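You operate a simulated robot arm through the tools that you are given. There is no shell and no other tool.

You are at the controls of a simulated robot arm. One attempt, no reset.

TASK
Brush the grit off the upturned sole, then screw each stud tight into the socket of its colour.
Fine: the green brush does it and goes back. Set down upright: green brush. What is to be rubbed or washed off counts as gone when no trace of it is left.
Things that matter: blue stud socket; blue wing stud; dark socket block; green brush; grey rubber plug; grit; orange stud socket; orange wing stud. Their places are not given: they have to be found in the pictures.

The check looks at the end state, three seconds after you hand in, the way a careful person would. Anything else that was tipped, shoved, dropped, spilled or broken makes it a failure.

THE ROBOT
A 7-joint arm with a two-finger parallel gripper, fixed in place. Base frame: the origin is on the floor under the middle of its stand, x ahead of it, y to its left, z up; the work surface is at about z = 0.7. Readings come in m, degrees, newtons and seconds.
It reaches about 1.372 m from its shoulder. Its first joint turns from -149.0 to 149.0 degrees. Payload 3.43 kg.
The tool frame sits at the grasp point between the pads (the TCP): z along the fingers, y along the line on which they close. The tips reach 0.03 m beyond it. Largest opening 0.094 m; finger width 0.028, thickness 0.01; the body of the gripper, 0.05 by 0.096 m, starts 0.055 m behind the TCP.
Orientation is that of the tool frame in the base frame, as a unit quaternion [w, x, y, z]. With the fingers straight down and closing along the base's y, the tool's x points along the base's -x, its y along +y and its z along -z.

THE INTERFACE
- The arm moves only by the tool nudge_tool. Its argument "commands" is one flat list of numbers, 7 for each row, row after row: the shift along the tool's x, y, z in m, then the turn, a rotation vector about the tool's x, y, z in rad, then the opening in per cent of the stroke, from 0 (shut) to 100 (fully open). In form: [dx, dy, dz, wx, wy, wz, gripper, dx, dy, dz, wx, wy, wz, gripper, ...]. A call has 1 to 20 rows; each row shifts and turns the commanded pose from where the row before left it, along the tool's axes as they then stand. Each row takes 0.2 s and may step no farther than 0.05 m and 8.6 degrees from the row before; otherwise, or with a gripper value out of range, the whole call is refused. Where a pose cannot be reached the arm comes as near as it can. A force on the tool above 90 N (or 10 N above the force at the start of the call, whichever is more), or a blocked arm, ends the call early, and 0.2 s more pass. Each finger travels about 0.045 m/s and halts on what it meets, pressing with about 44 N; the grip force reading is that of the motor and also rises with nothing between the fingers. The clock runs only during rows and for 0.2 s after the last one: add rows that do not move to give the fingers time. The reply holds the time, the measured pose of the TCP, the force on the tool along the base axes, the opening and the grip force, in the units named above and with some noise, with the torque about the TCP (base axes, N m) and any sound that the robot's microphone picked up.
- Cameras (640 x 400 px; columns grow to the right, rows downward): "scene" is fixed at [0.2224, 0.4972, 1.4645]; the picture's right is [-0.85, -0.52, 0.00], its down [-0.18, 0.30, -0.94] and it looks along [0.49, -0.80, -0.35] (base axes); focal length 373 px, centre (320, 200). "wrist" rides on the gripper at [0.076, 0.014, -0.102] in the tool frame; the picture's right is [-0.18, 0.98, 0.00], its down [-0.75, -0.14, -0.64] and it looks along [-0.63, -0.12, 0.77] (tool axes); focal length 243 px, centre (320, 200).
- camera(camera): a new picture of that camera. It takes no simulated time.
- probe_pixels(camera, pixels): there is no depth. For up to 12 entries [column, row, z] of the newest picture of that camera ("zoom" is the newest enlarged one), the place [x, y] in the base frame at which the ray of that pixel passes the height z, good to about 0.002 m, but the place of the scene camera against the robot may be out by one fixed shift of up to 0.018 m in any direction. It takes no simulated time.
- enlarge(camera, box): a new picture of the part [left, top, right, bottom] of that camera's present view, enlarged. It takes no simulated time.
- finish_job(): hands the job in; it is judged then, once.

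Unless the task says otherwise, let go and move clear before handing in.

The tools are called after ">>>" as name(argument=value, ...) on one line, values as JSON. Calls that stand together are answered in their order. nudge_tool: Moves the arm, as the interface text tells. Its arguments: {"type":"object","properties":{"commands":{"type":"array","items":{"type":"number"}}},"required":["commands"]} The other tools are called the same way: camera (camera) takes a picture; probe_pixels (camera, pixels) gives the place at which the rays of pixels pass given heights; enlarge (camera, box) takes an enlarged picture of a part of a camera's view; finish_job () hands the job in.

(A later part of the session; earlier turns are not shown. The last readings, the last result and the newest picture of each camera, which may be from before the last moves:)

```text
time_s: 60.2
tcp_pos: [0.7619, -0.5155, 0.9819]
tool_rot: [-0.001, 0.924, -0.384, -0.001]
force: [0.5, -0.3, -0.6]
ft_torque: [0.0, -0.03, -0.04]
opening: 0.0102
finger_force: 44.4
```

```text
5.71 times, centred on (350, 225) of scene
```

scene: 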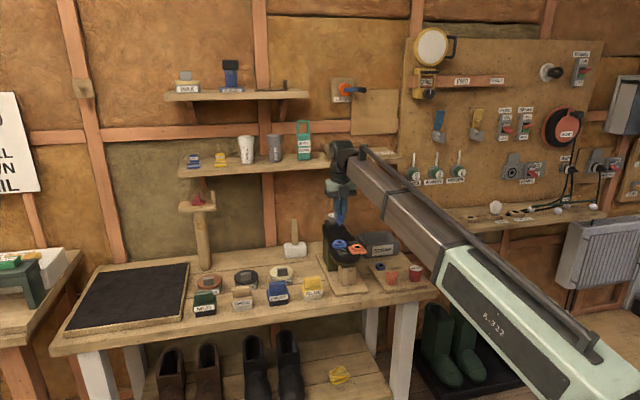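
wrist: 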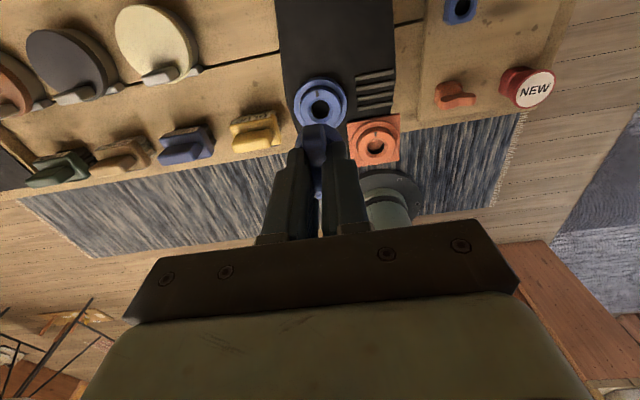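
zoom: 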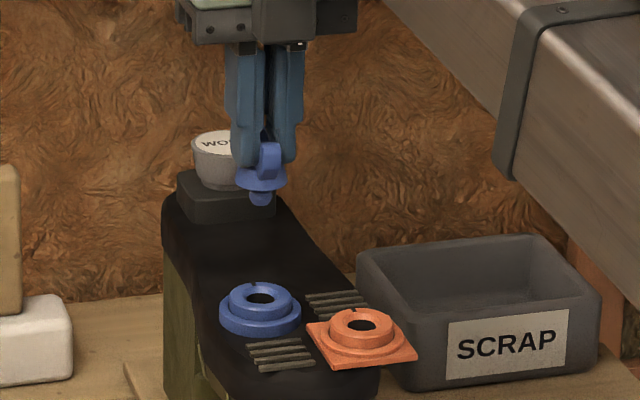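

It followed the full 90° (yaw 135°). I'll test another 90° counter-clockwise to look for the wrist limit and to measure the stud's eccentricity.

>>> nudge_tool(commands=[0, 0, 0, 0, 0, -0.1427, 2, 0, 0, 0, 0, 0, -0.1427, 2, 0, 0, 0, 0, 0, -0.1427, 2, 0, 0, 0, 0, 0, -0.1427, 2, 0, 0, 0, 0, 0, -0.1427, 2, 0, 0, 0, 0, 0, -0.1427, 2, 0, 0, 0, 0, 0, -0.1427, 2, 0, 0, 0, 0, 0, -0.1427, 2, 0, 0, 0, 0, 0, -0.1427, 2, 0, 0, 0, 0, 0, -0.1427, 2, 0, 0, 0, 0, 0, -0.1427, 2, 0, 0, 0, 0, 0, 0, 2, 0, 0, 0, 0, 0, 0, 2])

>>> camera(camera="wrist")

>>> enlarge(camera="scene", box=[310, 190, 390, 260])

```text
time_s: 63.0
tcp_pos: [0.7655, -0.5099, 0.9819]
tool_rot: [0.0, 0.93, -0.368, 0.0]
force: [0.2, 0.3, -1.0]
ft_torque: [-0.03, -0.01, -0.01]
opening: 0.0103
finger_force: 44.0
out of reach, approached as far as the arm can: row 1, 2, 3, 4, 5, 6, 7, 8, 9, 10, 11
```

```text
taken
```

wrist: 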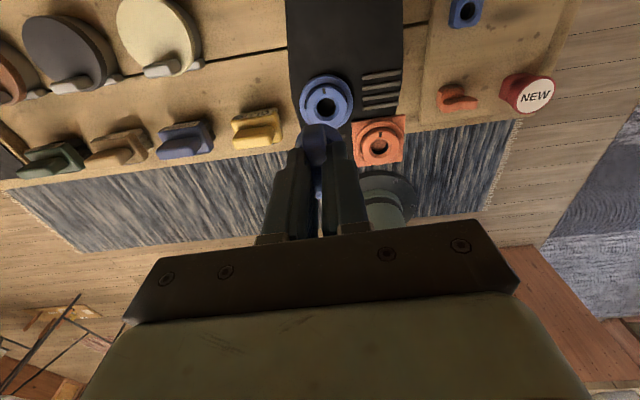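

```text
5.71 times, centred on (350, 225) of scene
```

zoom: 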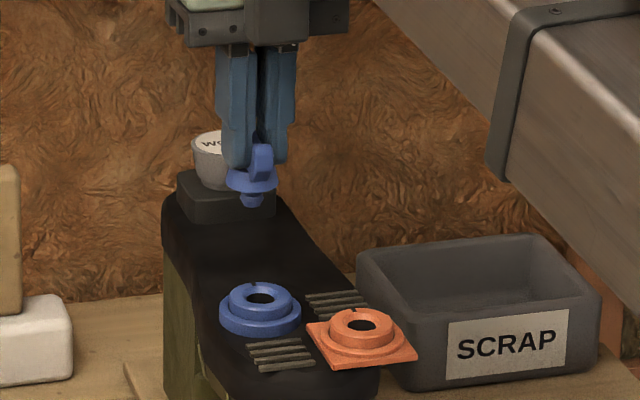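

The wrist limit is at about yaw 137°. I'll turn one small step back clockwise to see whether the commanded pose was clipped there.

>>> nudge_tool(commands=[0, 0, 0, 0, 0, 0.1427, 2, 0, 0, 0, 0, 0, 0, 2, 0, 0, 0, 0, 0, 0, 2])

```text
time_s: 63.8
tcp_pos: [0.7644, -0.5096, 0.9818]
tool_rot: [0.001, 0.901, -0.433, 0.0]
force: [-0.7, 0.0, -1.1]
ft_torque: [0.01, 0.01, 0.01]
opening: 0.0101
finger_force: 43.9
```

The command was clipped at the limit, so yaw is now 128.7°. I'll shift back ~6.6 mm to realign over the blue socket and check from both cameras.

>>> nudge_tool(commands=[0, 0.0066, 0, 0, 0, 0, 2, 0, 0, 0, 0, 0, 0, 2, 0, 0, 0, 0, 0, 0, 2])

>>> enlarge(camera="scene", box=[320, 210, 370, 250])

>>> camera(camera="wrist")

>>> enlarge(camera="wrist", box=[270, 60, 370, 160])

```text
time_s: 64.6
tcp_pos: [0.7581, -0.515, 0.9811]
tool_rot: [0.0, 0.901, -0.433, 0.0]
force: [0.2, -0.9, -0.7]
ft_torque: [-0.01, -0.01, 0.02]
opening: 0.0102
finger_force: 44.2
```

```text
10.00 times, centred on (345, 230) of scene
```

zoom: 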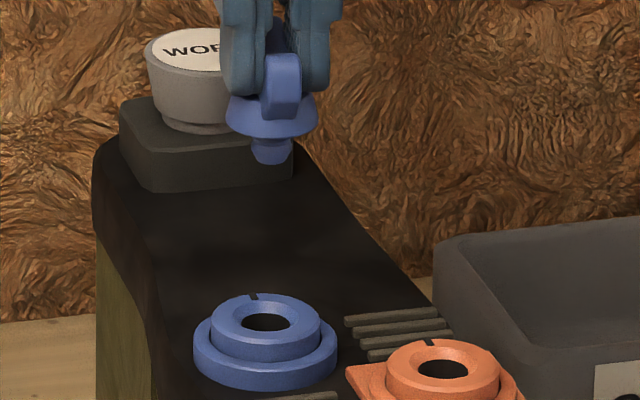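

```text
taken
```

wrist: 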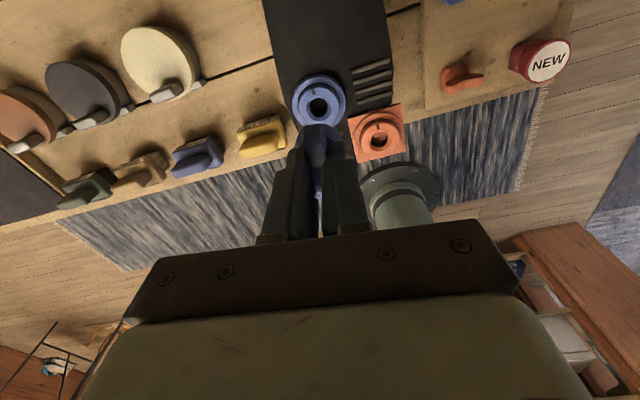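

```text
4.00 times, centred on (320, 110) of wrist
```

zoom: 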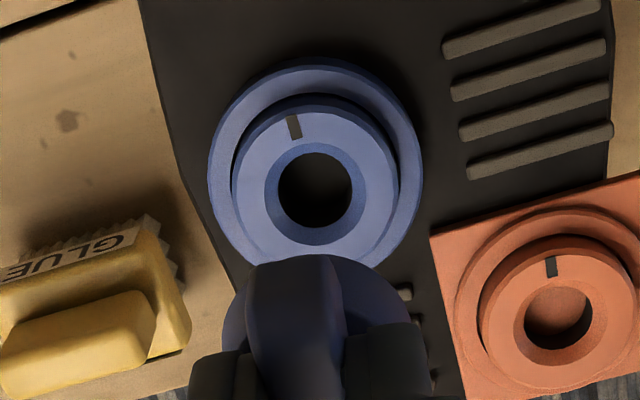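

Scene alignment is exact (shank x 270 projects to hole x 266) and the wrist agrees within about 1 mm. I'll descend to z≈0.935, just above the socket, and check again.

>>> nudge_tool(commands=[0, 0, 0.02, 0, 0, 0, 2, 0, 0, 0.02, 0, 0, 0, 2, 0, 0, 0.006, 0, 0, 0, 2, 0, 0, 0, 0, 0, 0, 2, 0, 0, 0, 0, 0, 0, 2])

>>> enlarge(camera="scene", box=[320, 210, 370, 250])

>>> enlarge(camera="wrist", box=[270, 80, 370, 180])

```text
time_s: 65.8
tcp_pos: [0.7602, -0.5158, 0.9341]
tool_rot: [-0.001, 0.901, -0.433, 0.0]
force: [0.5, 0.7, -0.1]
ft_torque: [0.02, -0.01, 0.0]
opening: 0.0104
finger_force: 44.0
```

```text
10.00 times, centred on (345, 230) of scene
```

zoom: 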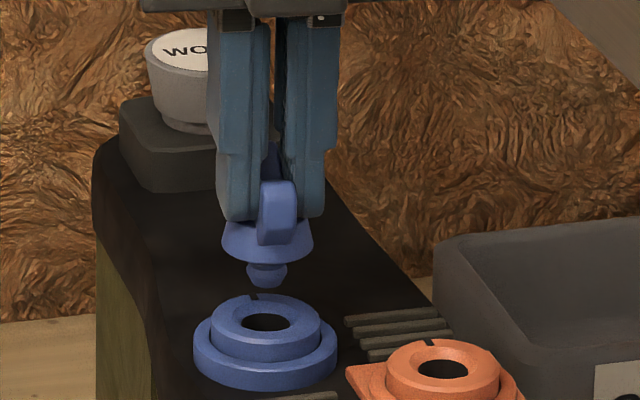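

```text
4.00 times, centred on (320, 130) of wrist
```

zoom: 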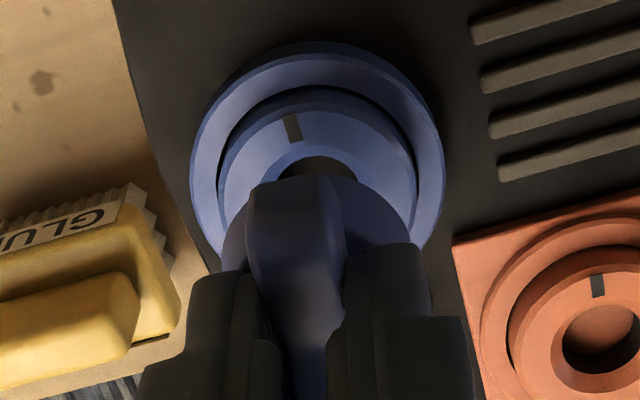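

Shank and hole are aligned in the scene (both x≈266), tip ~12 mm above the socket. I'll lower in small steps and watch the force.

>>> nudge_tool(commands=[0, 0, 0.005, 0, 0, 0, 2, 0, 0, 0.005, 0, 0, 0, 2, 0, 0, 0, 0, 0, 0, 2])

>>> nudge_tool(commands=[0, 0, 0.003, 0, 0, 0, 2, 0, 0, 0, 0, 0, 0, 2])

>>> enlarge(camera="scene", box=[320, 210, 370, 250])

```text
time_s: 66.6
tcp_pos: [0.7606, -0.5139, 0.9262]
tool_rot: [0.0, 0.901, -0.433, 0.001]
force: [-0.5, 0.2, -0.3]
ft_torque: [-0.01, -0.05, 0.01]
opening: 0.0104
finger_force: 43.4
```

```text
time_s: 67.2
tcp_pos: [0.7594, -0.5138, 0.9215]
tool_rot: [0.0, 0.901, -0.434, 0.0]
force: [-0.6, 0.2, 0.8]
ft_torque: [-0.01, 0.02, 0.02]
opening: 0.0104
finger_force: 43.7
```

```text
10.00 times, centred on (345, 230) of scene
```

zoom: 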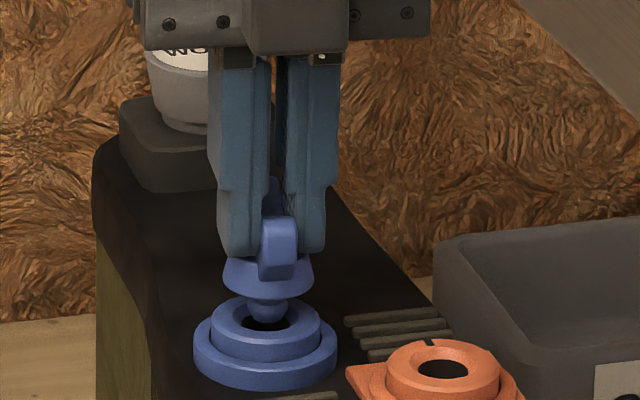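

The shank tip is right at the hole mouth with no side force. I'll continue down.

>>> nudge_tool(commands=[0, 0, 0.003, 0, 0, 0, 2, 0, 0, 0, 0, 0, 0, 2])

>>> nudge_tool(commands=[0, 0, 0.002, 0, 0, 0, 2, 0, 0, 0, 0, 0, 0, 2])

>>> nudge_tool(commands=[0, 0, 0.002, 0, 0, 0, 2, 0, 0, 0, 0, 0, 0, 2])

>>> enlarge(camera="scene", box=[320, 210, 370, 250])

```text
time_s: 67.8
tcp_pos: [0.7594, -0.5142, 0.9191]
tool_rot: [-0.001, 0.901, -0.433, 0.0]
force: [-0.1, -0.1, -1.2]
ft_torque: [0.0, -0.01, -0.01]
opening: 0.0101
finger_force: 43.7
```

```text
time_s: 68.4
tcp_pos: [0.7608, -0.5153, 0.9168]
tool_rot: [0.0, 0.902, -0.432, 0.0]
force: [0.8, 0.2, -0.1]
ft_torque: [0.0, 0.0, -0.02]
opening: 0.0103
finger_force: 44.1
```

```text
time_s: 69.0
tcp_pos: [0.759, -0.5151, 0.9151]
tool_rot: [-0.001, 0.902, -0.432, 0.0]
force: [-1.8, 0.5, 0.5]
ft_torque: [0.04, 0.03, 0.01]
opening: 0.0104
finger_force: 44.0
```

```text
10.00 times, centred on (345, 230) of scene
```

zoom: 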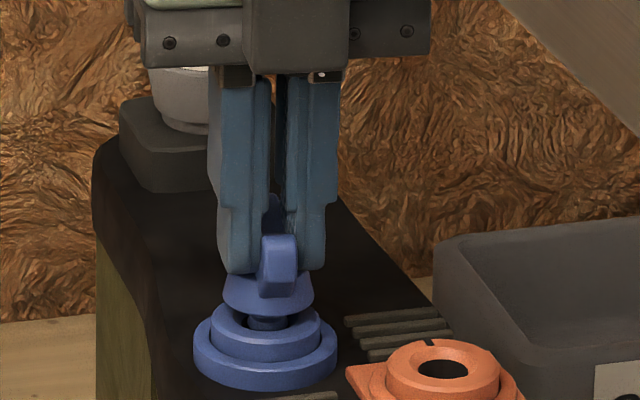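

The shank is inside the hole with only ~2 N of side force. I'll keep lowering by 1.5–2 mm steps until the thread or seat is felt.

>>> nudge_tool(commands=[0, 0, 0.002, 0, 0, 0, 2, 0, 0, 0, 0, 0, 0, 2])

>>> nudge_tool(commands=[0, 0, 0.0015, 0, 0, 0, 2, 0, 0, 0, 0, 0, 0, 2])

```text
time_s: 69.6
tcp_pos: [0.7594, -0.5161, 0.9128]
tool_rot: [0.0, 0.901, -0.433, 0.0]
force: [-2.6, 2.8, 0.9]
ft_torque: [0.17, 0.11, -0.01]
opening: 0.0101
finger_force: 44.1
```

```text
time_s: 70.2
tcp_pos: [0.7601, -0.5138, 0.9111]
tool_rot: [-0.001, 0.901, -0.433, 0.0]
force: [-2.2, 1.7, 0.6]
ft_torque: [0.05, 0.08, -0.03]
opening: 0.0103
finger_force: 44.0
```

Side force (−2.6,+2.8) N says the stud sits slightly too far toward +v. I'll shift 0.8 mm toward −v and continue down.

>>> nudge_tool(commands=[-0.0008, 0, 0, 0, 0, 0, 2, 0, 0, 0.0015, 0, 0, 0, 2, 0, 0, 0, 0, 0, 0, 2])

>>> nudge_tool(commands=[0, 0, 0.0015, 0, 0, 0, 2, 0, 0, 0, 0, 0, 0, 2])

>>> enlarge(camera="scene", box=[320, 210, 370, 250])

```text
time_s: 71.0
tcp_pos: [0.7585, -0.5147, 0.9093]
tool_rot: [0.0, 0.901, -0.433, 0.0]
force: [0.4, 0.5, 0.5]
ft_torque: [0.01, 0.03, -0.02]
opening: 0.0105
finger_force: 43.3
```

```text
time_s: 71.6
tcp_pos: [0.7579, -0.5149, 0.9096]
tool_rot: [-0.001, 0.901, -0.433, 0.002]
force: [5.2, -2.7, 18.9]
ft_torque: [-0.09, -0.17, -0.02]
opening: 0.0105
finger_force: 43.7
```

```text
10.00 times, centred on (345, 230) of scene
```

zoom: 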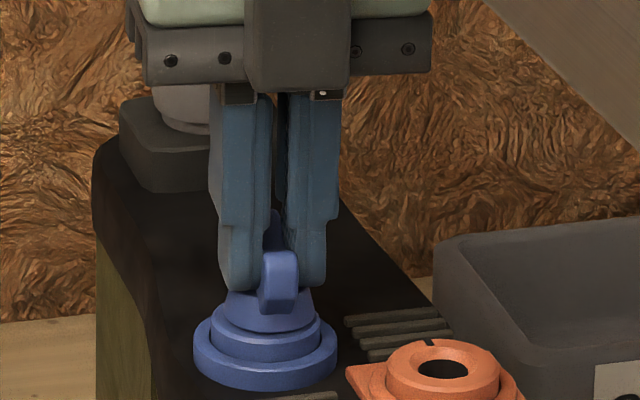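

Axial contact at z≈0.9096 with 19 N: the thread start. I'll begin turning clockwise (tool +z) a little and read the torque and force.

>>> nudge_tool(commands=[0, 0, -0.0005, 0, 0, 0.1, 2, 0, 0, 0, 0, 0, 0.1427, 2, 0, 0, 0, 0, 0, 0, 2])

```text
time_s: 72.4
tcp_pos: [0.7587, -0.5141, 0.9093]
tool_rot: [0.0, 0.842, -0.539, -0.001]
force: [4.7, -0.9, 13.9]
ft_torque: [-0.11, -0.17, -0.04]
opening: 0.0103
finger_force: 43.7
```

Turning is free so far (14° with −0.04 N·m). I'll continue clockwise with small steps and watch z and force.

>>> nudge_tool(commands=[0, 0, 0.0002, 0, 0, 0.1427, 2, 0, 0, 0.0002, 0, 0, 0.1427, 2, 0, 0, 0.0002, 0, 0, 0.1427, 2, 0, 0, 0, 0, 0, 0, 2])

>>> enlarge(camera="scene", box=[320, 210, 370, 250])

```text
time_s: 73.4
tcp_pos: [0.76, -0.5124, 0.9103]
tool_rot: [-0.001, 0.708, -0.706, 0.0]
force: [9.6, -1.2, 19.8]
ft_torque: [-0.05, -0.31, 0.04]
opening: 0.0108
finger_force: 43.8
```

```text
10.00 times, centred on (345, 230) of scene
```

zoom: 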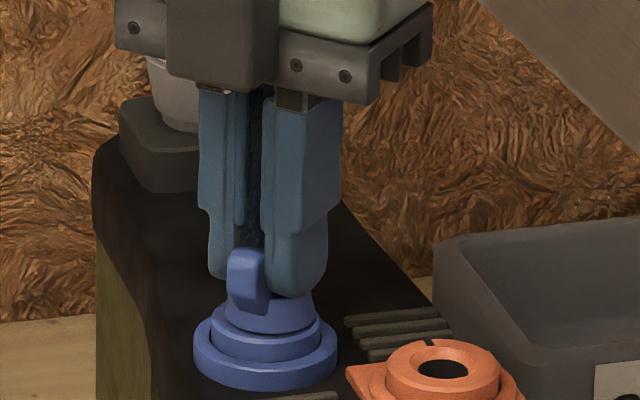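

After 39° z hasn't dropped and Fx is 9.6 N, so the stud is slightly eccentric in the grip. I'll correct by +1.2 mm in x and keep turning.

>>> nudge_tool(commands=[0, -0.0012, 0, 0, 0, 0, 2, 0, 0, 0, 0, 0, 0, 2])

```text
time_s: 74.0
tcp_pos: [0.7608, -0.5129, 0.9101]
tool_rot: [0.0, 0.709, -0.705, 0.0]
force: [2.1, 2.2, 25.1]
ft_torque: [0.05, -0.05, 0.01]
opening: 0.0104
finger_force: 44.5
```

Side force is nearly gone now. I'll continue clockwise with a small per-row compensation for the eccentricity.

>>> nudge_tool(commands=[0, -0.00026, 0, 0, 0, 0.1427, 2, 0, -0.00026, 0, 0, 0, 0.1427, 2, 0, -0.00026, 0, 0, 0, 0.1427, 2, 0, -0.00026, 0, 0, 0, 0.1427, 2, 0, -0.00026, 0, 0, 0, 0.1427, 2, 0, 0, 0, 0, 0, 0, 2])

>>> enlarge(camera="scene", box=[320, 210, 370, 250])

```text
time_s: 75.4
tcp_pos: [0.761, -0.5118, 0.9089]
tool_rot: [0.001, -0.418, 0.909, 0.001]
force: [1.7, 24.1, 0.8]
ft_torque: [0.84, -0.16, 0.0]
opening: 0.0102
finger_force: 44.2
```

```text
10.00 times, centred on (345, 230) of scene
```

zoom: 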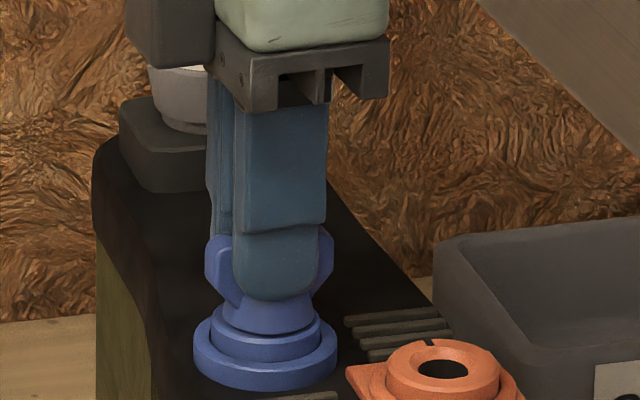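

Axial load vanished and z dropped slightly — the thread seems to have caught — but there is 24 N sideways along +y. I'll relax toward +y by 2 mm and reread.

>>> nudge_tool(commands=[-0.0015, 0.0013, 0, 0, 0, 0, 2, 0, 0, 0, 0, 0, 0, 2])

```text
time_s: 76.0
tcp_pos: [0.7615, -0.513, 0.9087]
tool_rot: [-0.001, -0.418, 0.908, 0.0]
force: [-2.0, 16.1, -4.6]
ft_torque: [0.65, -0.02, 0.01]
opening: 0.0103
finger_force: 44.0
```

The side force fell to 16 N; moving a further 3 mm toward +y.

>>> nudge_tool(commands=[-0.0023, 0.002, 0.0005, 0, 0, 0, 2, 0, 0, 0, 0, 0, 0, 2])

>>> enlarge(camera="scene", box=[320, 210, 370, 250])

>>> enlarge(camera="wrist", box=[270, 80, 370, 180])

```text
time_s: 76.6
tcp_pos: [0.7604, -0.513, 0.9091]
tool_rot: [-0.001, -0.417, 0.909, -0.003]
force: [-4.5, -11.5, -8.8]
ft_torque: [-0.29, 0.26, -0.04]
opening: 0.0103
finger_force: 44.2
```

```text
10.00 times, centred on (345, 230) of scene
```

zoom: 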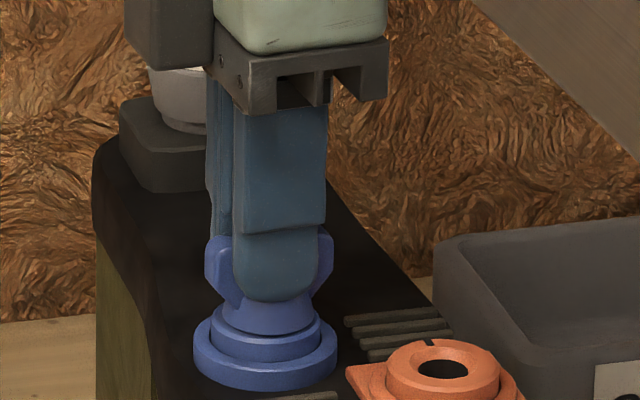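

```text
4.00 times, centred on (320, 130) of wrist
```

zoom: 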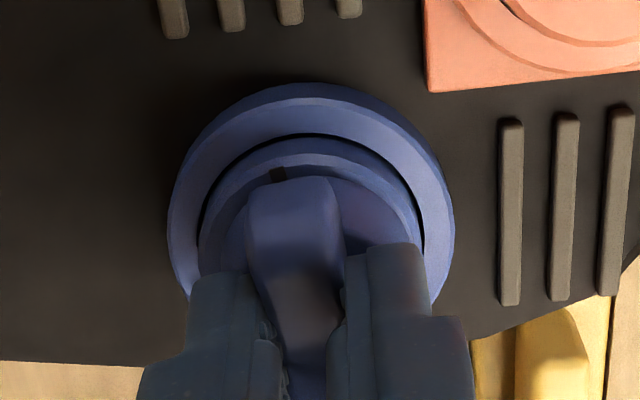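

The inner ring's index tick has moved from the +v side round to the −u side, so the ring turns with the stud — it is engaged. I'll recentre (about −1.2 mm y, −0.5 mm x) and drop 0.5 mm to relieve forces.

>>> nudge_tool(commands=[0.0012, -0.0004, 0.0005, 0, 0, 0, 2, 0, 0, 0, 0, 0, 0, 2])

```text
time_s: 77.2
tcp_pos: [0.7608, -0.513, 0.9086]
tool_rot: [-0.001, -0.417, 0.909, -0.001]
force: [-1.7, -18.2, 4.8]
ft_torque: [-0.58, 0.31, 0.0]
opening: 0.0102
finger_force: 44.2
```

The readings may still be settling; I'll hold still for a moment and reread.

>>> nudge_tool(commands=[0, 0, 0, 0, 0, 0, 2, 0, 0, 0, 0, 0, 0, 2, 0, 0, 0, 0, 0, 0, 2])

```text
time_s: 78.0
tcp_pos: [0.7607, -0.512, 0.9088]
tool_rot: [-0.001, -0.417, 0.909, -0.002]
force: [3.6, -25.0, 13.7]
ft_torque: [-0.87, 0.02, -0.01]
opening: 0.0105
finger_force: 44.4
```

Force is still creeping (Fy −25 N), meaning the tool is pushing too far +y. I'll move −y 1.5 mm and hold for settling.

>>> nudge_tool(commands=[0.00114, -0.00098, -0.0005, 0, 0, 0, 2, 0, 0, 0, 0, 0, 0, 2, 0, 0, 0, 0, 0, 0, 2, 0, 0, 0, 0, 0, 0, 2])

>>> nudge_tool(commands=[0, 0, 0, 0, 0, 0, 2, 0, 0, 0, 0, 0, 0, 2])

```text
time_s: 79.0
tcp_pos: [0.7604, -0.5134, 0.9094]
tool_rot: [0.0, -0.418, 0.908, 0.0]
force: [-2.2, -12.2, 13.4]
ft_torque: [-0.48, 0.16, -0.01]
opening: 0.0101
finger_force: 44.1
```

```text
time_s: 79.6
tcp_pos: [0.7612, -0.5134, 0.9094]
tool_rot: [0.0, -0.417, 0.909, 0.0]
force: [-4.0, -11.2, 12.8]
ft_torque: [-0.42, 0.21, -0.04]
opening: 0.0105
finger_force: 44.5
```

Settling well; about 9 N/mm. One more correction of −1.2 mm y, −0.4 mm x, and 0.4 mm up.

>>> nudge_tool(commands=[0.00117, -0.00048, -0.0004, 0, 0, 0, 2, 0, 0, 0, 0, 0, 0, 2, 0, 0, 0, 0, 0, 0, 2, 0, 0, 0, 0, 0, 0, 2])

```text
time_s: 80.6
tcp_pos: [0.7617, -0.5123, 0.9094]
tool_rot: [0.001, -0.418, 0.909, 0.0]
force: [-2.9, 3.3, 7.2]
ft_torque: [0.11, 0.02, 0.0]
opening: 0.0105
finger_force: 44.3
```

Forces are near neutral now. I'll continue turning clockwise in short bursts with settle rows and no lateral compensation.

>>> nudge_tool(commands=[0, 0, 0, 0, 0, 0.12, 2, 0, 0, 0, 0, 0, 0.12, 2, 0, 0, 0, 0, 0, 0.12, 2, 0, 0, 0, 0, 0, 0, 2, 0, 0, 0, 0, 0, 0, 2, 0, 0, 0, 0, 0, 0, 2])

>>> enlarge(camera="wrist", box=[270, 80, 370, 180])

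>>> enlarge(camera="scene", box=[320, 210, 370, 250])

```text
time_s: 82.0
tcp_pos: [0.7606, -0.5125, 0.9088]
tool_rot: [-0.001, -0.248, 0.969, 0.001]
force: [8.8, 1.9, 1.6]
ft_torque: [0.16, -0.32, 1.28]
opening: 0.0123
finger_force: 44.1
```

```text
4.00 times, centred on (320, 130) of wrist
```

zoom: 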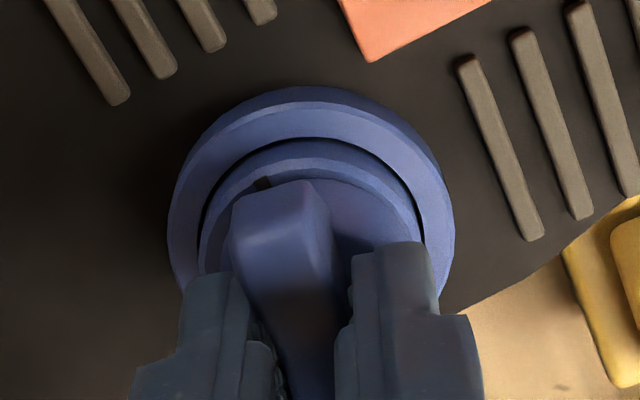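

```text
10.00 times, centred on (345, 230) of scene
```

zoom: 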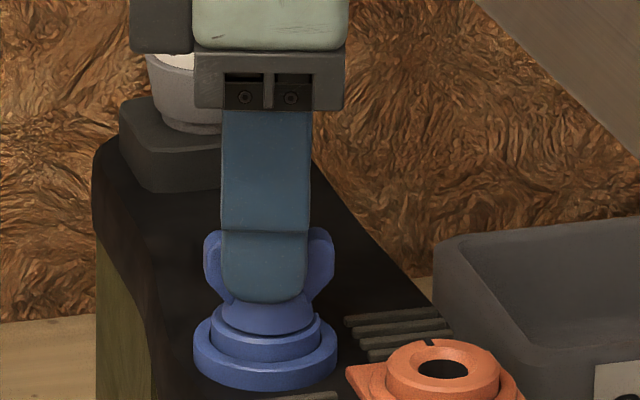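

Torque about z has jumped to 1.28 N·m and the fingers opened to 12.3 mm as the wing started slipping: the stud has met a stop. I'll turn a little more to confirm it's really tight.

>>> nudge_tool(commands=[0, 0, 0, 0, 0, 0.08, 0, 0, 0, 0, 0, 0, 0.08, 0, 0, 0, 0, 0, 0, 0, 0, 0, 0, 0, 0, 0, 0, 0])

>>> camera(camera="wrist")

>>> enlarge(camera="wrist", box=[270, 80, 370, 180])

>>> enlarge(camera="scene", box=[320, 210, 370, 250])

```text
time_s: 83.0
tcp_pos: [0.7602, -0.514, 0.9088]
tool_rot: [0.0, -0.169, 0.986, 0.001]
force: [-1.2, -2.6, 2.4]
ft_torque: [-0.09, 0.08, 1.54]
opening: 0.017
finger_force: 44.1
```

```text
taken
```

wrist: 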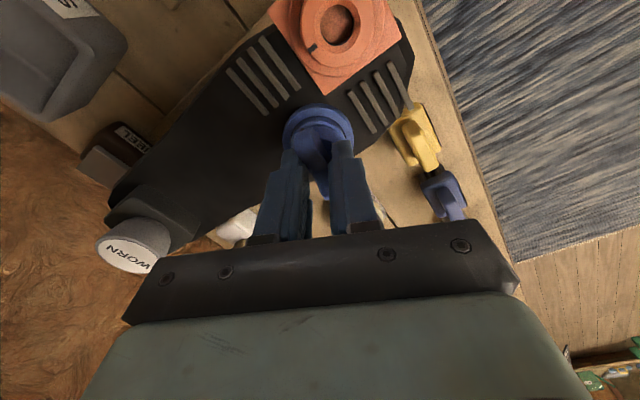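

```text
4.00 times, centred on (320, 130) of wrist
```

zoom: 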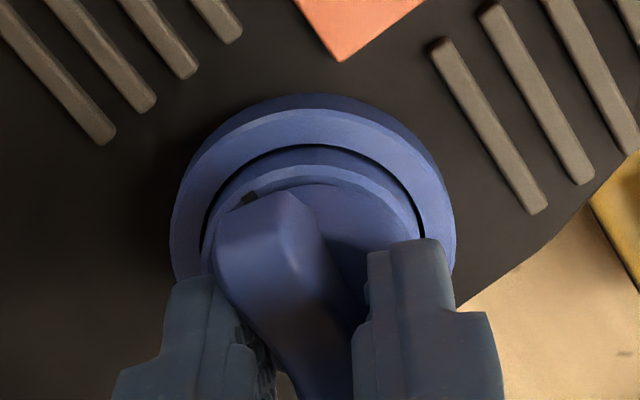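

```text
10.00 times, centred on (345, 230) of scene
```

zoom: 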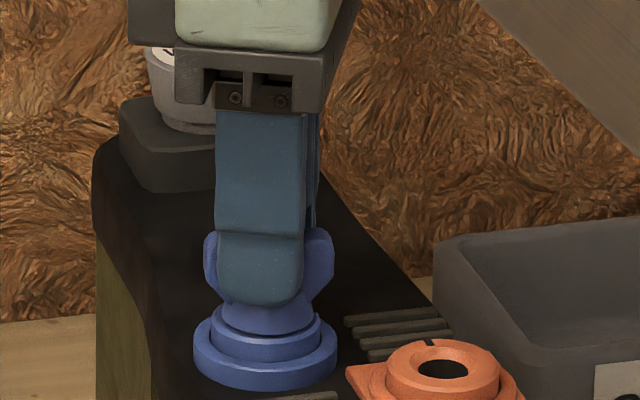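

Torque is now 1.54 N·m with the wing twisting in the fingers (17 mm): the stud is hard against its stop. I'll release and rise to inspect it.

>>> nudge_tool(commands=[0, 0, 0, 0, 0, 0, 30, 0, 0, 0, 0, 0, 0, 45, 0, 0, 0, 0, 0, 0, 50, 0, 0, 0, 0, 0, 0, 50, 0, 0, -0.02, 0, 0, 0, 50, 0, 0, -0.03, 0, 0, 0, 50, 0, 0, -0.03, 0, 0, 0, 50, 0, 0, 0, 0, 0, 0, 50])

>>> camera(camera="wrist")

>>> enlarge(camera="wrist", box=[260, 50, 380, 150])

>>> enlarge(camera="scene", box=[320, 210, 370, 250])

```text
time_s: 84.8
tcp_pos: [0.7621, -0.5114, 0.9877]
tool_rot: [0.0, -0.17, 0.985, 0.001]
force: [1.3, -0.1, 0.3]
ft_torque: [0.05, -0.01, -0.01]
opening: 0.0469
finger_force: 0.1
```

```text
taken
```

wrist: 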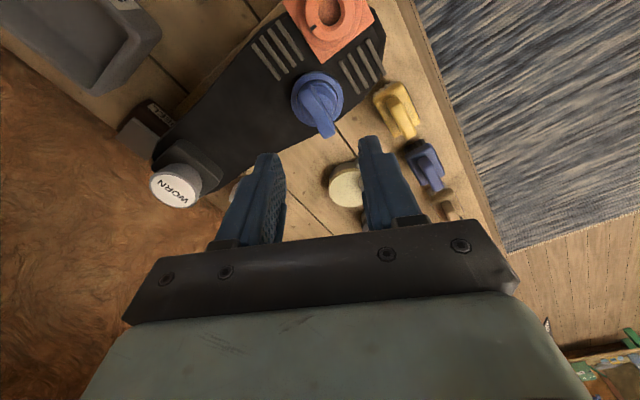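

```text
4.00 times, centred on (320, 100) of wrist
```

zoom: 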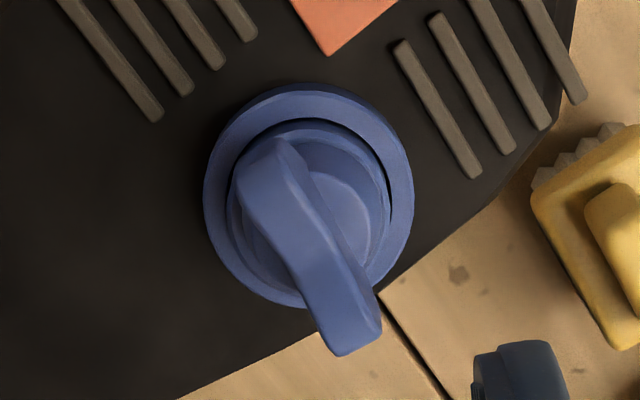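

```text
10.00 times, centred on (345, 230) of scene
```

zoom: 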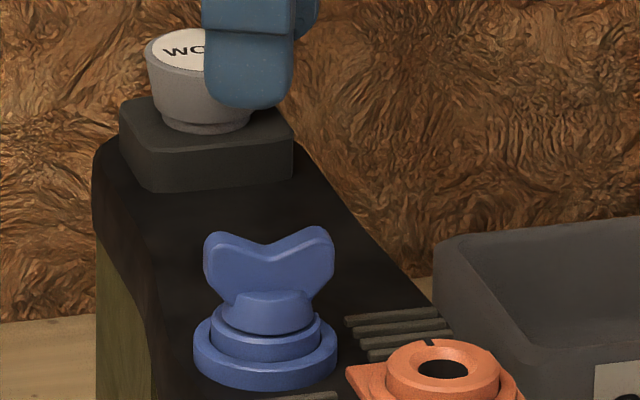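

The blue stud stands seated in its socket, wing intact. I'll measure the wing's direction so I can regrip it squarely and verify that it is hard against the stop.

>>> probe_pixels(camera="zoom", pixels=[[266, 320, 0.862]])

>>> enlarge(camera="wrist", box=[280, 60, 360, 150])

```text
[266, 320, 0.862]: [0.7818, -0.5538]
```

```text
4.44 times, centred on (320, 105) of wrist
```

zoom: 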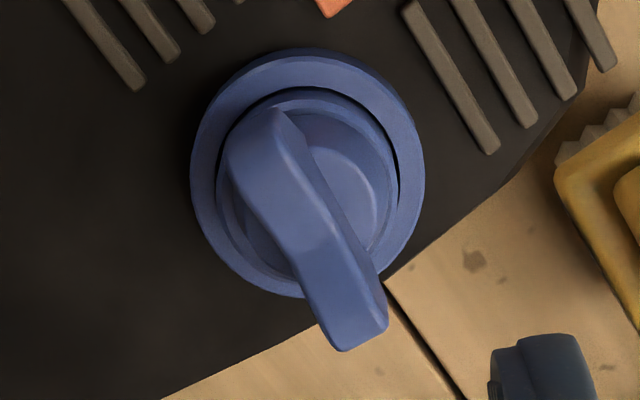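

>>> probe_pixels(camera="zoom", pixels=[[230, 170, 0.89], [281, 115, 0.89], [340, 350, 0.89], [387, 325, 0.89], [253, 142, 0.89], [363, 338, 0.89], [190, 180, 0.85], [425, 170, 0.85]])

```text
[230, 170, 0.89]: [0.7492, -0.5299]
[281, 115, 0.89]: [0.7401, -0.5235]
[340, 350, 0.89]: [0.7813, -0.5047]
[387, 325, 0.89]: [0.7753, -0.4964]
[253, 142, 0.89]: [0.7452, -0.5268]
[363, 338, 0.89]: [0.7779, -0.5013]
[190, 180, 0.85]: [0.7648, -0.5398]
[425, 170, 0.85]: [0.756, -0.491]
```

The wing now points at 37.9°, centred on (0.7616,-0.514); it turned about 91° in all. I'll align yaw to 38°, regrip squarely, and test the stop.

>>> nudge_tool(commands=[0, 0, 0, 0, 0, -0.11, 45, 0, 0, 0, 0, 0, -0.11, 45, 0, 0, 0, 0, 0, -0.101, 45, 0, 0, 0.03, 0, 0, 0, 45, 0, 0, 0.03, 0, 0, 0, 45, 0, 0, 0, 0, 0, 0, 45, 0, 0, 0, 0, 0, 0, 45])

>>> camera(camera="wrist")

>>> enlarge(camera="wrist", box=[270, 80, 370, 180])

```text
time_s: 86.4
tcp_pos: [0.7624, -0.5135, 0.9273]
tool_rot: [0.0, -0.326, 0.945, 0.0]
force: [0.4, -1.0, 0.1]
ft_torque: [0.02, 0.05, 0.01]
opening: 0.0425
finger_force: 0.1
```

```text
taken
```

wrist: 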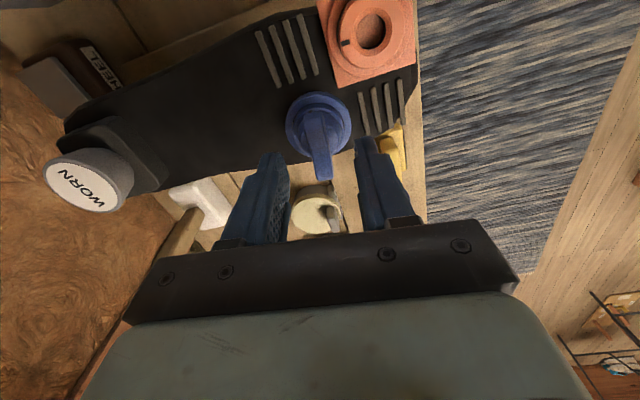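

```text
4.00 times, centred on (320, 130) of wrist
```

zoom: 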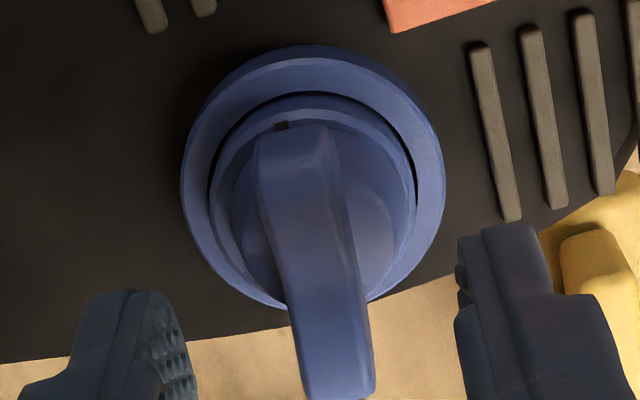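

The ring's tick has moved about 90° from +v to −u, matching the stud's rotation. I'll descend, grip squarely and apply a firm clockwise torque to verify.

>>> nudge_tool(commands=[0, 0, 0.01, 0, 0, 0, 40, 0, 0, 0.008, 0, 0, 0, 40, 0, 0, 0, 0, 0, 0, 40, 0, 0, 0, 0, 0, 0, 30, 0, 0, 0, 0, 0, 0, 20, 0, 0, 0, 0, 0, 0, 10, 0, 0, 0, 0, 0, 0, 2, 0, 0, 0, 0, 0, 0, 2, 0, 0, 0, 0, 0, 0, 2])

```text
time_s: 88.4
tcp_pos: [0.7628, -0.5118, 0.9091]
tool_rot: [0.001, -0.326, 0.945, 0.0]
force: [-2.0, 2.6, -0.5]
ft_torque: [0.04, 0.05, 0.21]
opening: 0.0103
finger_force: 44.0
```

Gripped squarely at 10.3 mm with near-zero forces. Now a small clockwise turn to test the stop.

>>> nudge_tool(commands=[0, 0, 0, 0, 0, 0.07, 0, 0, 0, 0, 0, 0, 0.07, 0, 0, 0, 0, 0, 0, 0, 0])

>>> nudge_tool(commands=[0, 0, 0, 0, 0, 0.07, 0, 0, 0, 0, 0, 0, 0.07, 0, 0, 0, 0, 0, 0, 0, 0, 0, 0, 0, 0, 0, 0, 0])

>>> enlarge(camera="wrist", box=[270, 80, 370, 180])

```text
time_s: 89.2
tcp_pos: [0.7628, -0.5118, 0.9098]
tool_rot: [0.001, -0.259, 0.966, 0.001]
force: [-0.7, 4.3, -10.6]
ft_torque: [0.06, -0.02, 1.31]
opening: 0.012
finger_force: 44.0
```

```text
time_s: 90.2
tcp_pos: [0.7624, -0.5146, 0.9111]
tool_rot: [0.0, -0.19, 0.982, 0.001]
force: [-0.3, 6.4, -20.8]
ft_torque: [0.18, -0.02, 1.45]
opening: 0.0153
finger_force: 44.5
```

```text
4.00 times, centred on (320, 130) of wrist
```

zoom: 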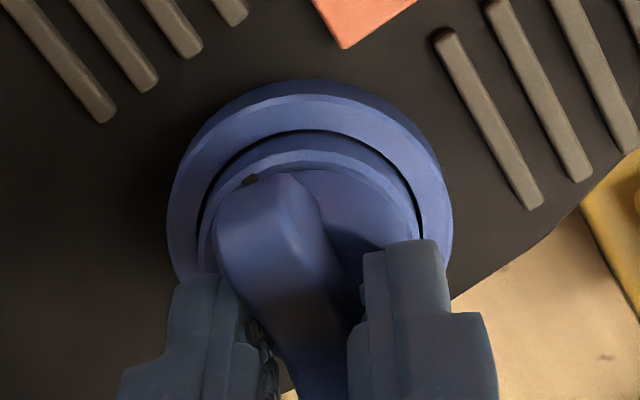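

A firm stop again: 1.45 N·m with the wing not moving on. The blue stud is tight. I'll release and rise.

>>> nudge_tool(commands=[0, 0, 0, 0, 0, -0.1, 10, 0, 0, 0, 0, 0, -0.1, 30, 0, 0, 0, 0, 0, 0, 45, 0, 0, 0, 0, 0, 0, 50, 0, 0, 0, 0, 0, 0, 50, 0, 0, -0.02, 0, 0, 0, 50, 0, 0, -0.04, 0, 0, 0, 50, 0, 0, -0.04, 0, 0, 0, 50, 0, 0, 0, 0, 0, 0, 50])

>>> camera(camera="wrist")

>>> enlarge(camera="wrist", box=[260, 50, 380, 150])

>>> enlarge(camera="scene", box=[320, 210, 370, 250])

```text
time_s: 92.2
tcp_pos: [0.762, -0.511, 1.0119]
tool_rot: [0.0, -0.288, 0.958, 0.0]
force: [-0.1, -0.2, -0.1]
ft_torque: [-0.01, -0.01, -0.05]
opening: 0.0469
finger_force: 0.1
```

```text
taken
```

wrist: 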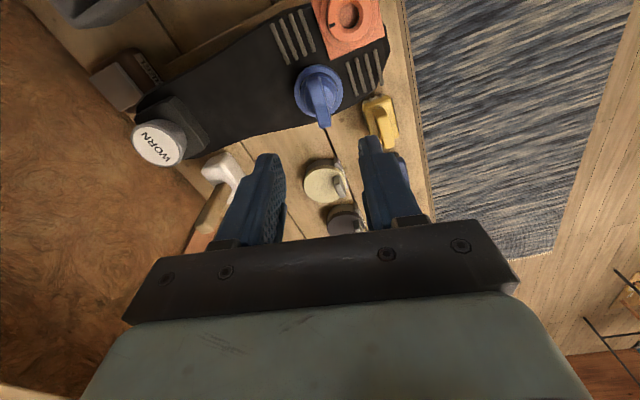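

```text
4.00 times, centred on (320, 100) of wrist
```

zoom: 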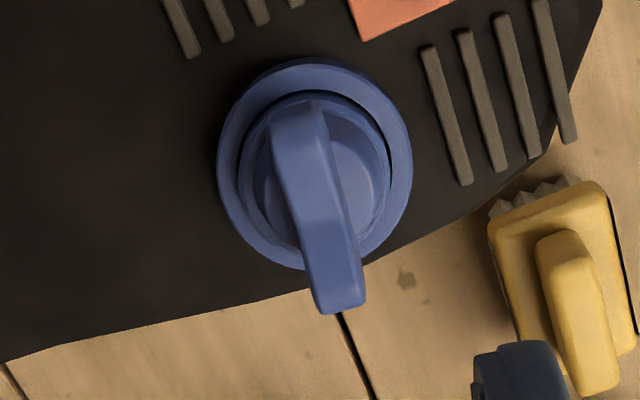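

```text
10.00 times, centred on (345, 230) of scene
```

zoom: 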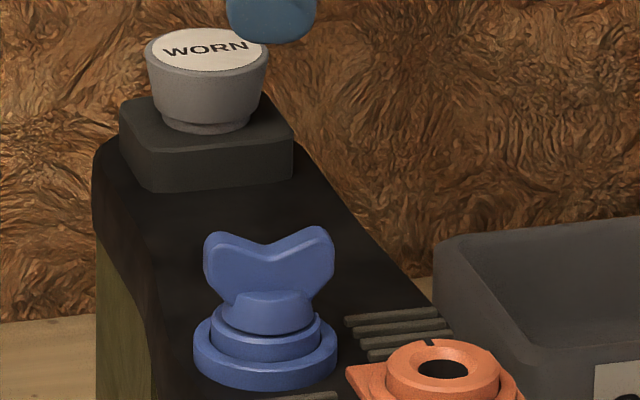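

Blue is unchanged after the firm test — tight. Now the orange stud: I'll restore yaw 45° and go view it closely.

>>> nudge_tool(commands=[0, 0, 0, 0, 0, -0.1, 50, 0, 0, 0, 0, 0, -0.1, 50, 0.0438, 0.0082, 0, 0, 0, 0, 50, 0.0438, 0.0082, 0, 0, 0, 0, 50, 0.0438, 0.0082, 0, 0, 0, 0, 50, 0.0438, 0.0082, 0, 0, 0, 0, 50, 0.0438, 0.0082, 0, 0, 0, 0, 50, 0.0438, 0.0082, 0, 0, 0, 0, 50, 0, 0, 0.043, 0, 0, 0, 50, 0, 0, 0.043, 0, 0, 0, 50, 0, 0, 0.04, 0, 0, 0, 50, 0, 0, 0, 0, 0, 0, 50, 0, 0, 0, 0, 0, 0, 50])

>>> camera(camera="wrist")

>>> enlarge(camera="wrist", box=[270, 110, 370, 220])

```text
time_s: 95.0
tcp_pos: [0.5388, -0.6614, 0.8886]
tool_rot: [0.0, -0.381, 0.925, -0.001]
force: [-0.4, -0.2, -0.4]
ft_torque: [0.0, 0.01, 0.01]
opening: 0.0469
finger_force: 0.0
```

```text
taken
```

wrist: 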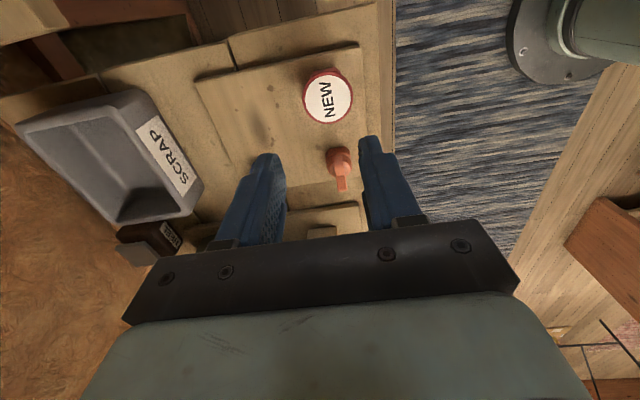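

```text
3.64 times, centred on (320, 165) of wrist
```

zoom: 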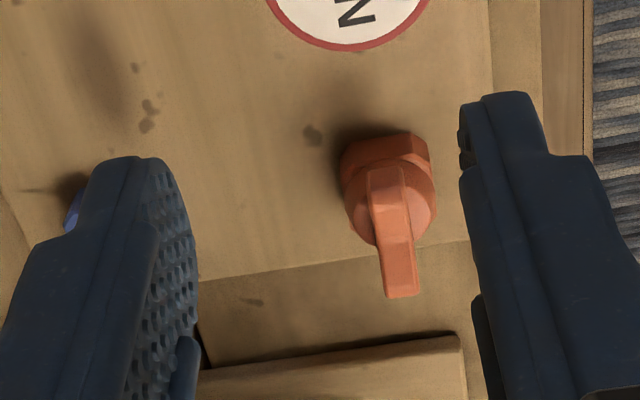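

The orange stud's wing is at zoom (370–418, 170–297), again along u. I'll probe its corners and base.

>>> probe_pixels(camera="zoom", pixels=[[370, 182, 0.755], [404, 175, 0.755], [387, 296, 0.755], [418, 292, 0.755], [341, 165, 0.732], [435, 185, 0.732], [388, 133, 0.732], [375, 245, 0.732]])

```text
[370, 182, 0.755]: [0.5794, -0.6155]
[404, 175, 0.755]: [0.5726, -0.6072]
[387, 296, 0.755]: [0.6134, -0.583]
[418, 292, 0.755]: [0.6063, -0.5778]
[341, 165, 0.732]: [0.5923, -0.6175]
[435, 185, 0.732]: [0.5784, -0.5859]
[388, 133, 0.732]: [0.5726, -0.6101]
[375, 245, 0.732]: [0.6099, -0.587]
```

Orange stud is near (0.591,-0.597). I'll hover over it and measure again from closer to overhead.

>>> nudge_tool(commands=[-0.041, 0.004, 0, 0, 0, 0, 45, -0.0417, 0.004, 0, 0, 0, 0, 45, 0, 0, 0.018, 0, 0, 0, 45, 0, 0, 0.018, 0, 0, 0, 45, 0, 0, 0, 0, 0, 0, 45, 0, 0, 0, 0, 0, 0, 45])

>>> camera(camera="wrist")

>>> enlarge(camera="wrist", box=[280, 70, 380, 160])

```text
time_s: 96.4
tcp_pos: [0.593, -0.6005, 0.8495]
tool_rot: [0.0, -0.382, 0.924, 0.0]
force: [0.9, 0.0, 0.6]
ft_torque: [-0.01, 0.03, 0.05]
opening: 0.0423
finger_force: 0.0
```

```text
taken
```

wrist: 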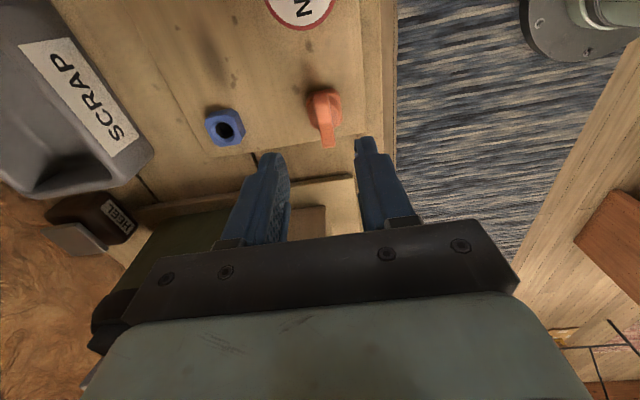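

```text
4.44 times, centred on (330, 115) of wrist
```

zoom: 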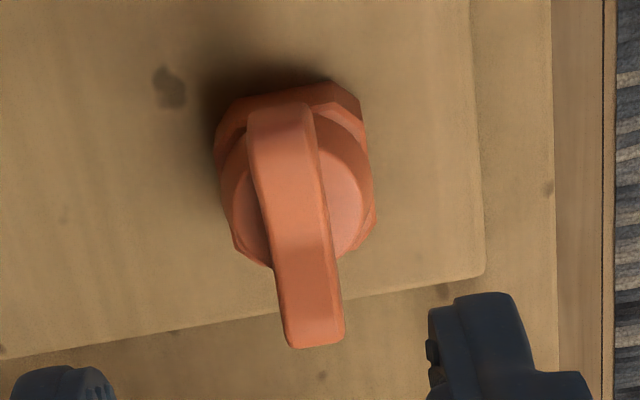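

This view almost duplicates the blue stud's hover view, so the same correction applies (dx −7 mm, dy +2.5 mm). I'll descend partway and check centring.

>>> nudge_tool(commands=[-0.007, 0.0025, 0.02, 0, 0, 0, 40, 0, 0, 0.03, 0, 0, 0, 40, 0, 0, 0.018, 0, 0, 0, 40, 0, 0, 0, 0, 0, 0, 40, 0, 0, 0, 0, 0, 0, 40])

>>> enlarge(camera="wrist", box=[260, 100, 390, 220])

>>> enlarge(camera="scene", box=[360, 235, 430, 295])

```text
time_s: 97.6
tcp_pos: [0.5953, -0.5913, 0.7818]
tool_rot: [0.0, -0.382, 0.924, 0.0]
force: [0.6, 0.1, -0.3]
ft_torque: [-0.01, 0.0, 0.0]
opening: 0.0374
finger_force: 0.0
```

```text
3.33 times, centred on (325, 160) of wrist
```

zoom: 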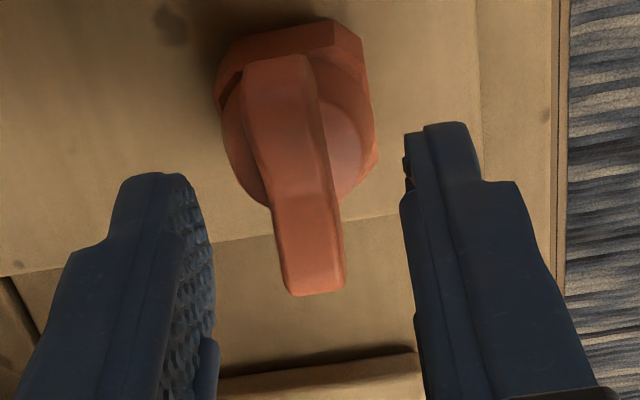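

```text
6.67 times, centred on (395, 265) of scene
```

zoom: 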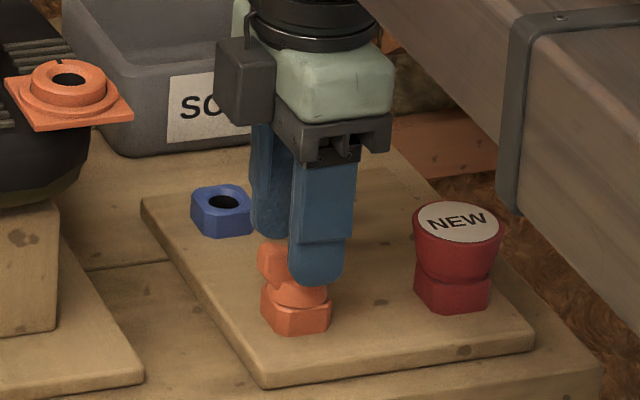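

Compared with the blue approach, the wing is ~2.5 mm toward −u and ~1 mm toward +v of the tip axis. I'll correct that, drop 9 mm and close.

>>> nudge_tool(commands=[0.0025, -0.001, 0.004, 0, 0, 0, 40, 0, 0, 0.005, 0, 0, 0, 40, 0, 0, 0, 0, 0, 0, 40, 0, 0, 0, 0, 0, 0, 30, 0, 0, 0, 0, 0, 0, 20, 0, 0, 0, 0, 0, 0, 10, 0, 0, 0, 0, 0, 0, 2, 0, 0, 0, 0, 0, 0, 2, 0, 0, 0, 0, 0, 0, 2])

>>> enlarge(camera="wrist", box=[260, 100, 390, 220])

>>> enlarge(camera="scene", box=[360, 235, 430, 295])

```text
time_s: 99.6
tcp_pos: [0.5941, -0.5947, 0.7722]
tool_rot: [-0.001, -0.382, 0.924, 0.0]
force: [-0.1, 0.5, -1.0]
ft_torque: [0.02, 0.0, 0.02]
opening: 0.0102
finger_force: 43.8
```

```text
3.33 times, centred on (325, 160) of wrist
```

zoom: 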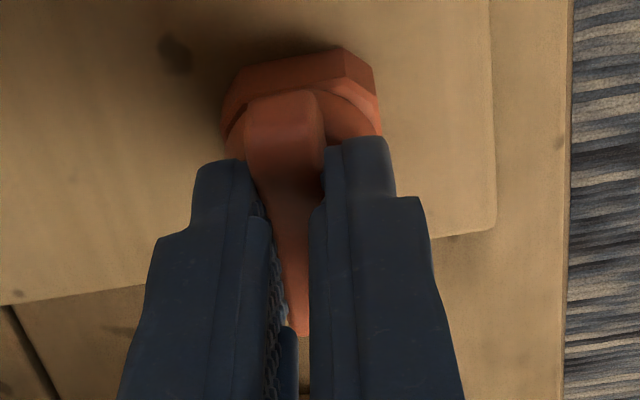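

```text
6.67 times, centred on (395, 265) of scene
```

zoom: 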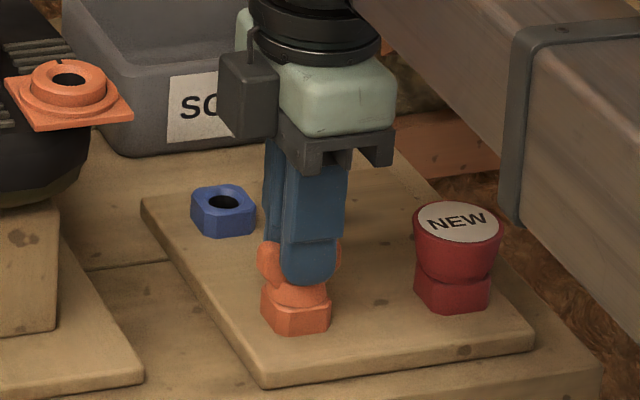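

The orange wing is gripped at 10.2 mm, nearly centred. I'll lift it out of its holder.

>>> nudge_tool(commands=[0, 0, -0.01, 0, 0, 0, 2, 0, 0, -0.02, 0, 0, 0, 2, 0, 0, -0.04, 0, 0, 0, 2, 0, 0, -0.045, 0, 0, 0, 2, 0, 0, -0.045, 0, 0, 0, 2, 0, 0, -0.045, 0, 0, 0, 2, 0, 0, 0, 0, 0, 0, 2])

>>> enlarge(camera="scene", box=[350, 180, 440, 290])

>>> camera(camera="wrist")

```text
time_s: 101.2
tcp_pos: [0.5957, -0.5958, 0.9752]
tool_rot: [0.0, -0.382, 0.924, 0.0]
force: [-0.3, -0.4, -0.8]
ft_torque: [-0.03, -0.03, 0.01]
opening: 0.0103
finger_force: 44.7
```

```text
3.64 times, centred on (395, 235) of scene
```

zoom: 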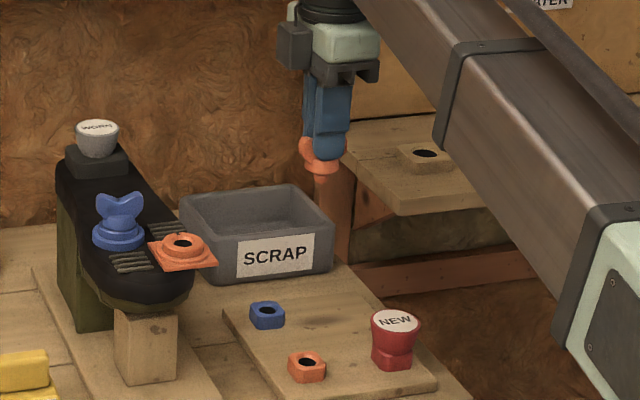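

```text
taken
```

wrist: 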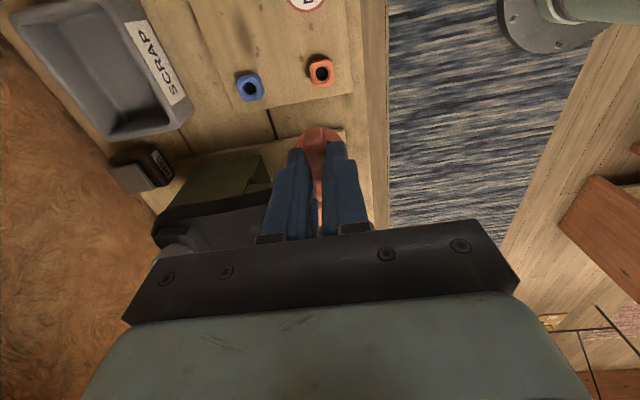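

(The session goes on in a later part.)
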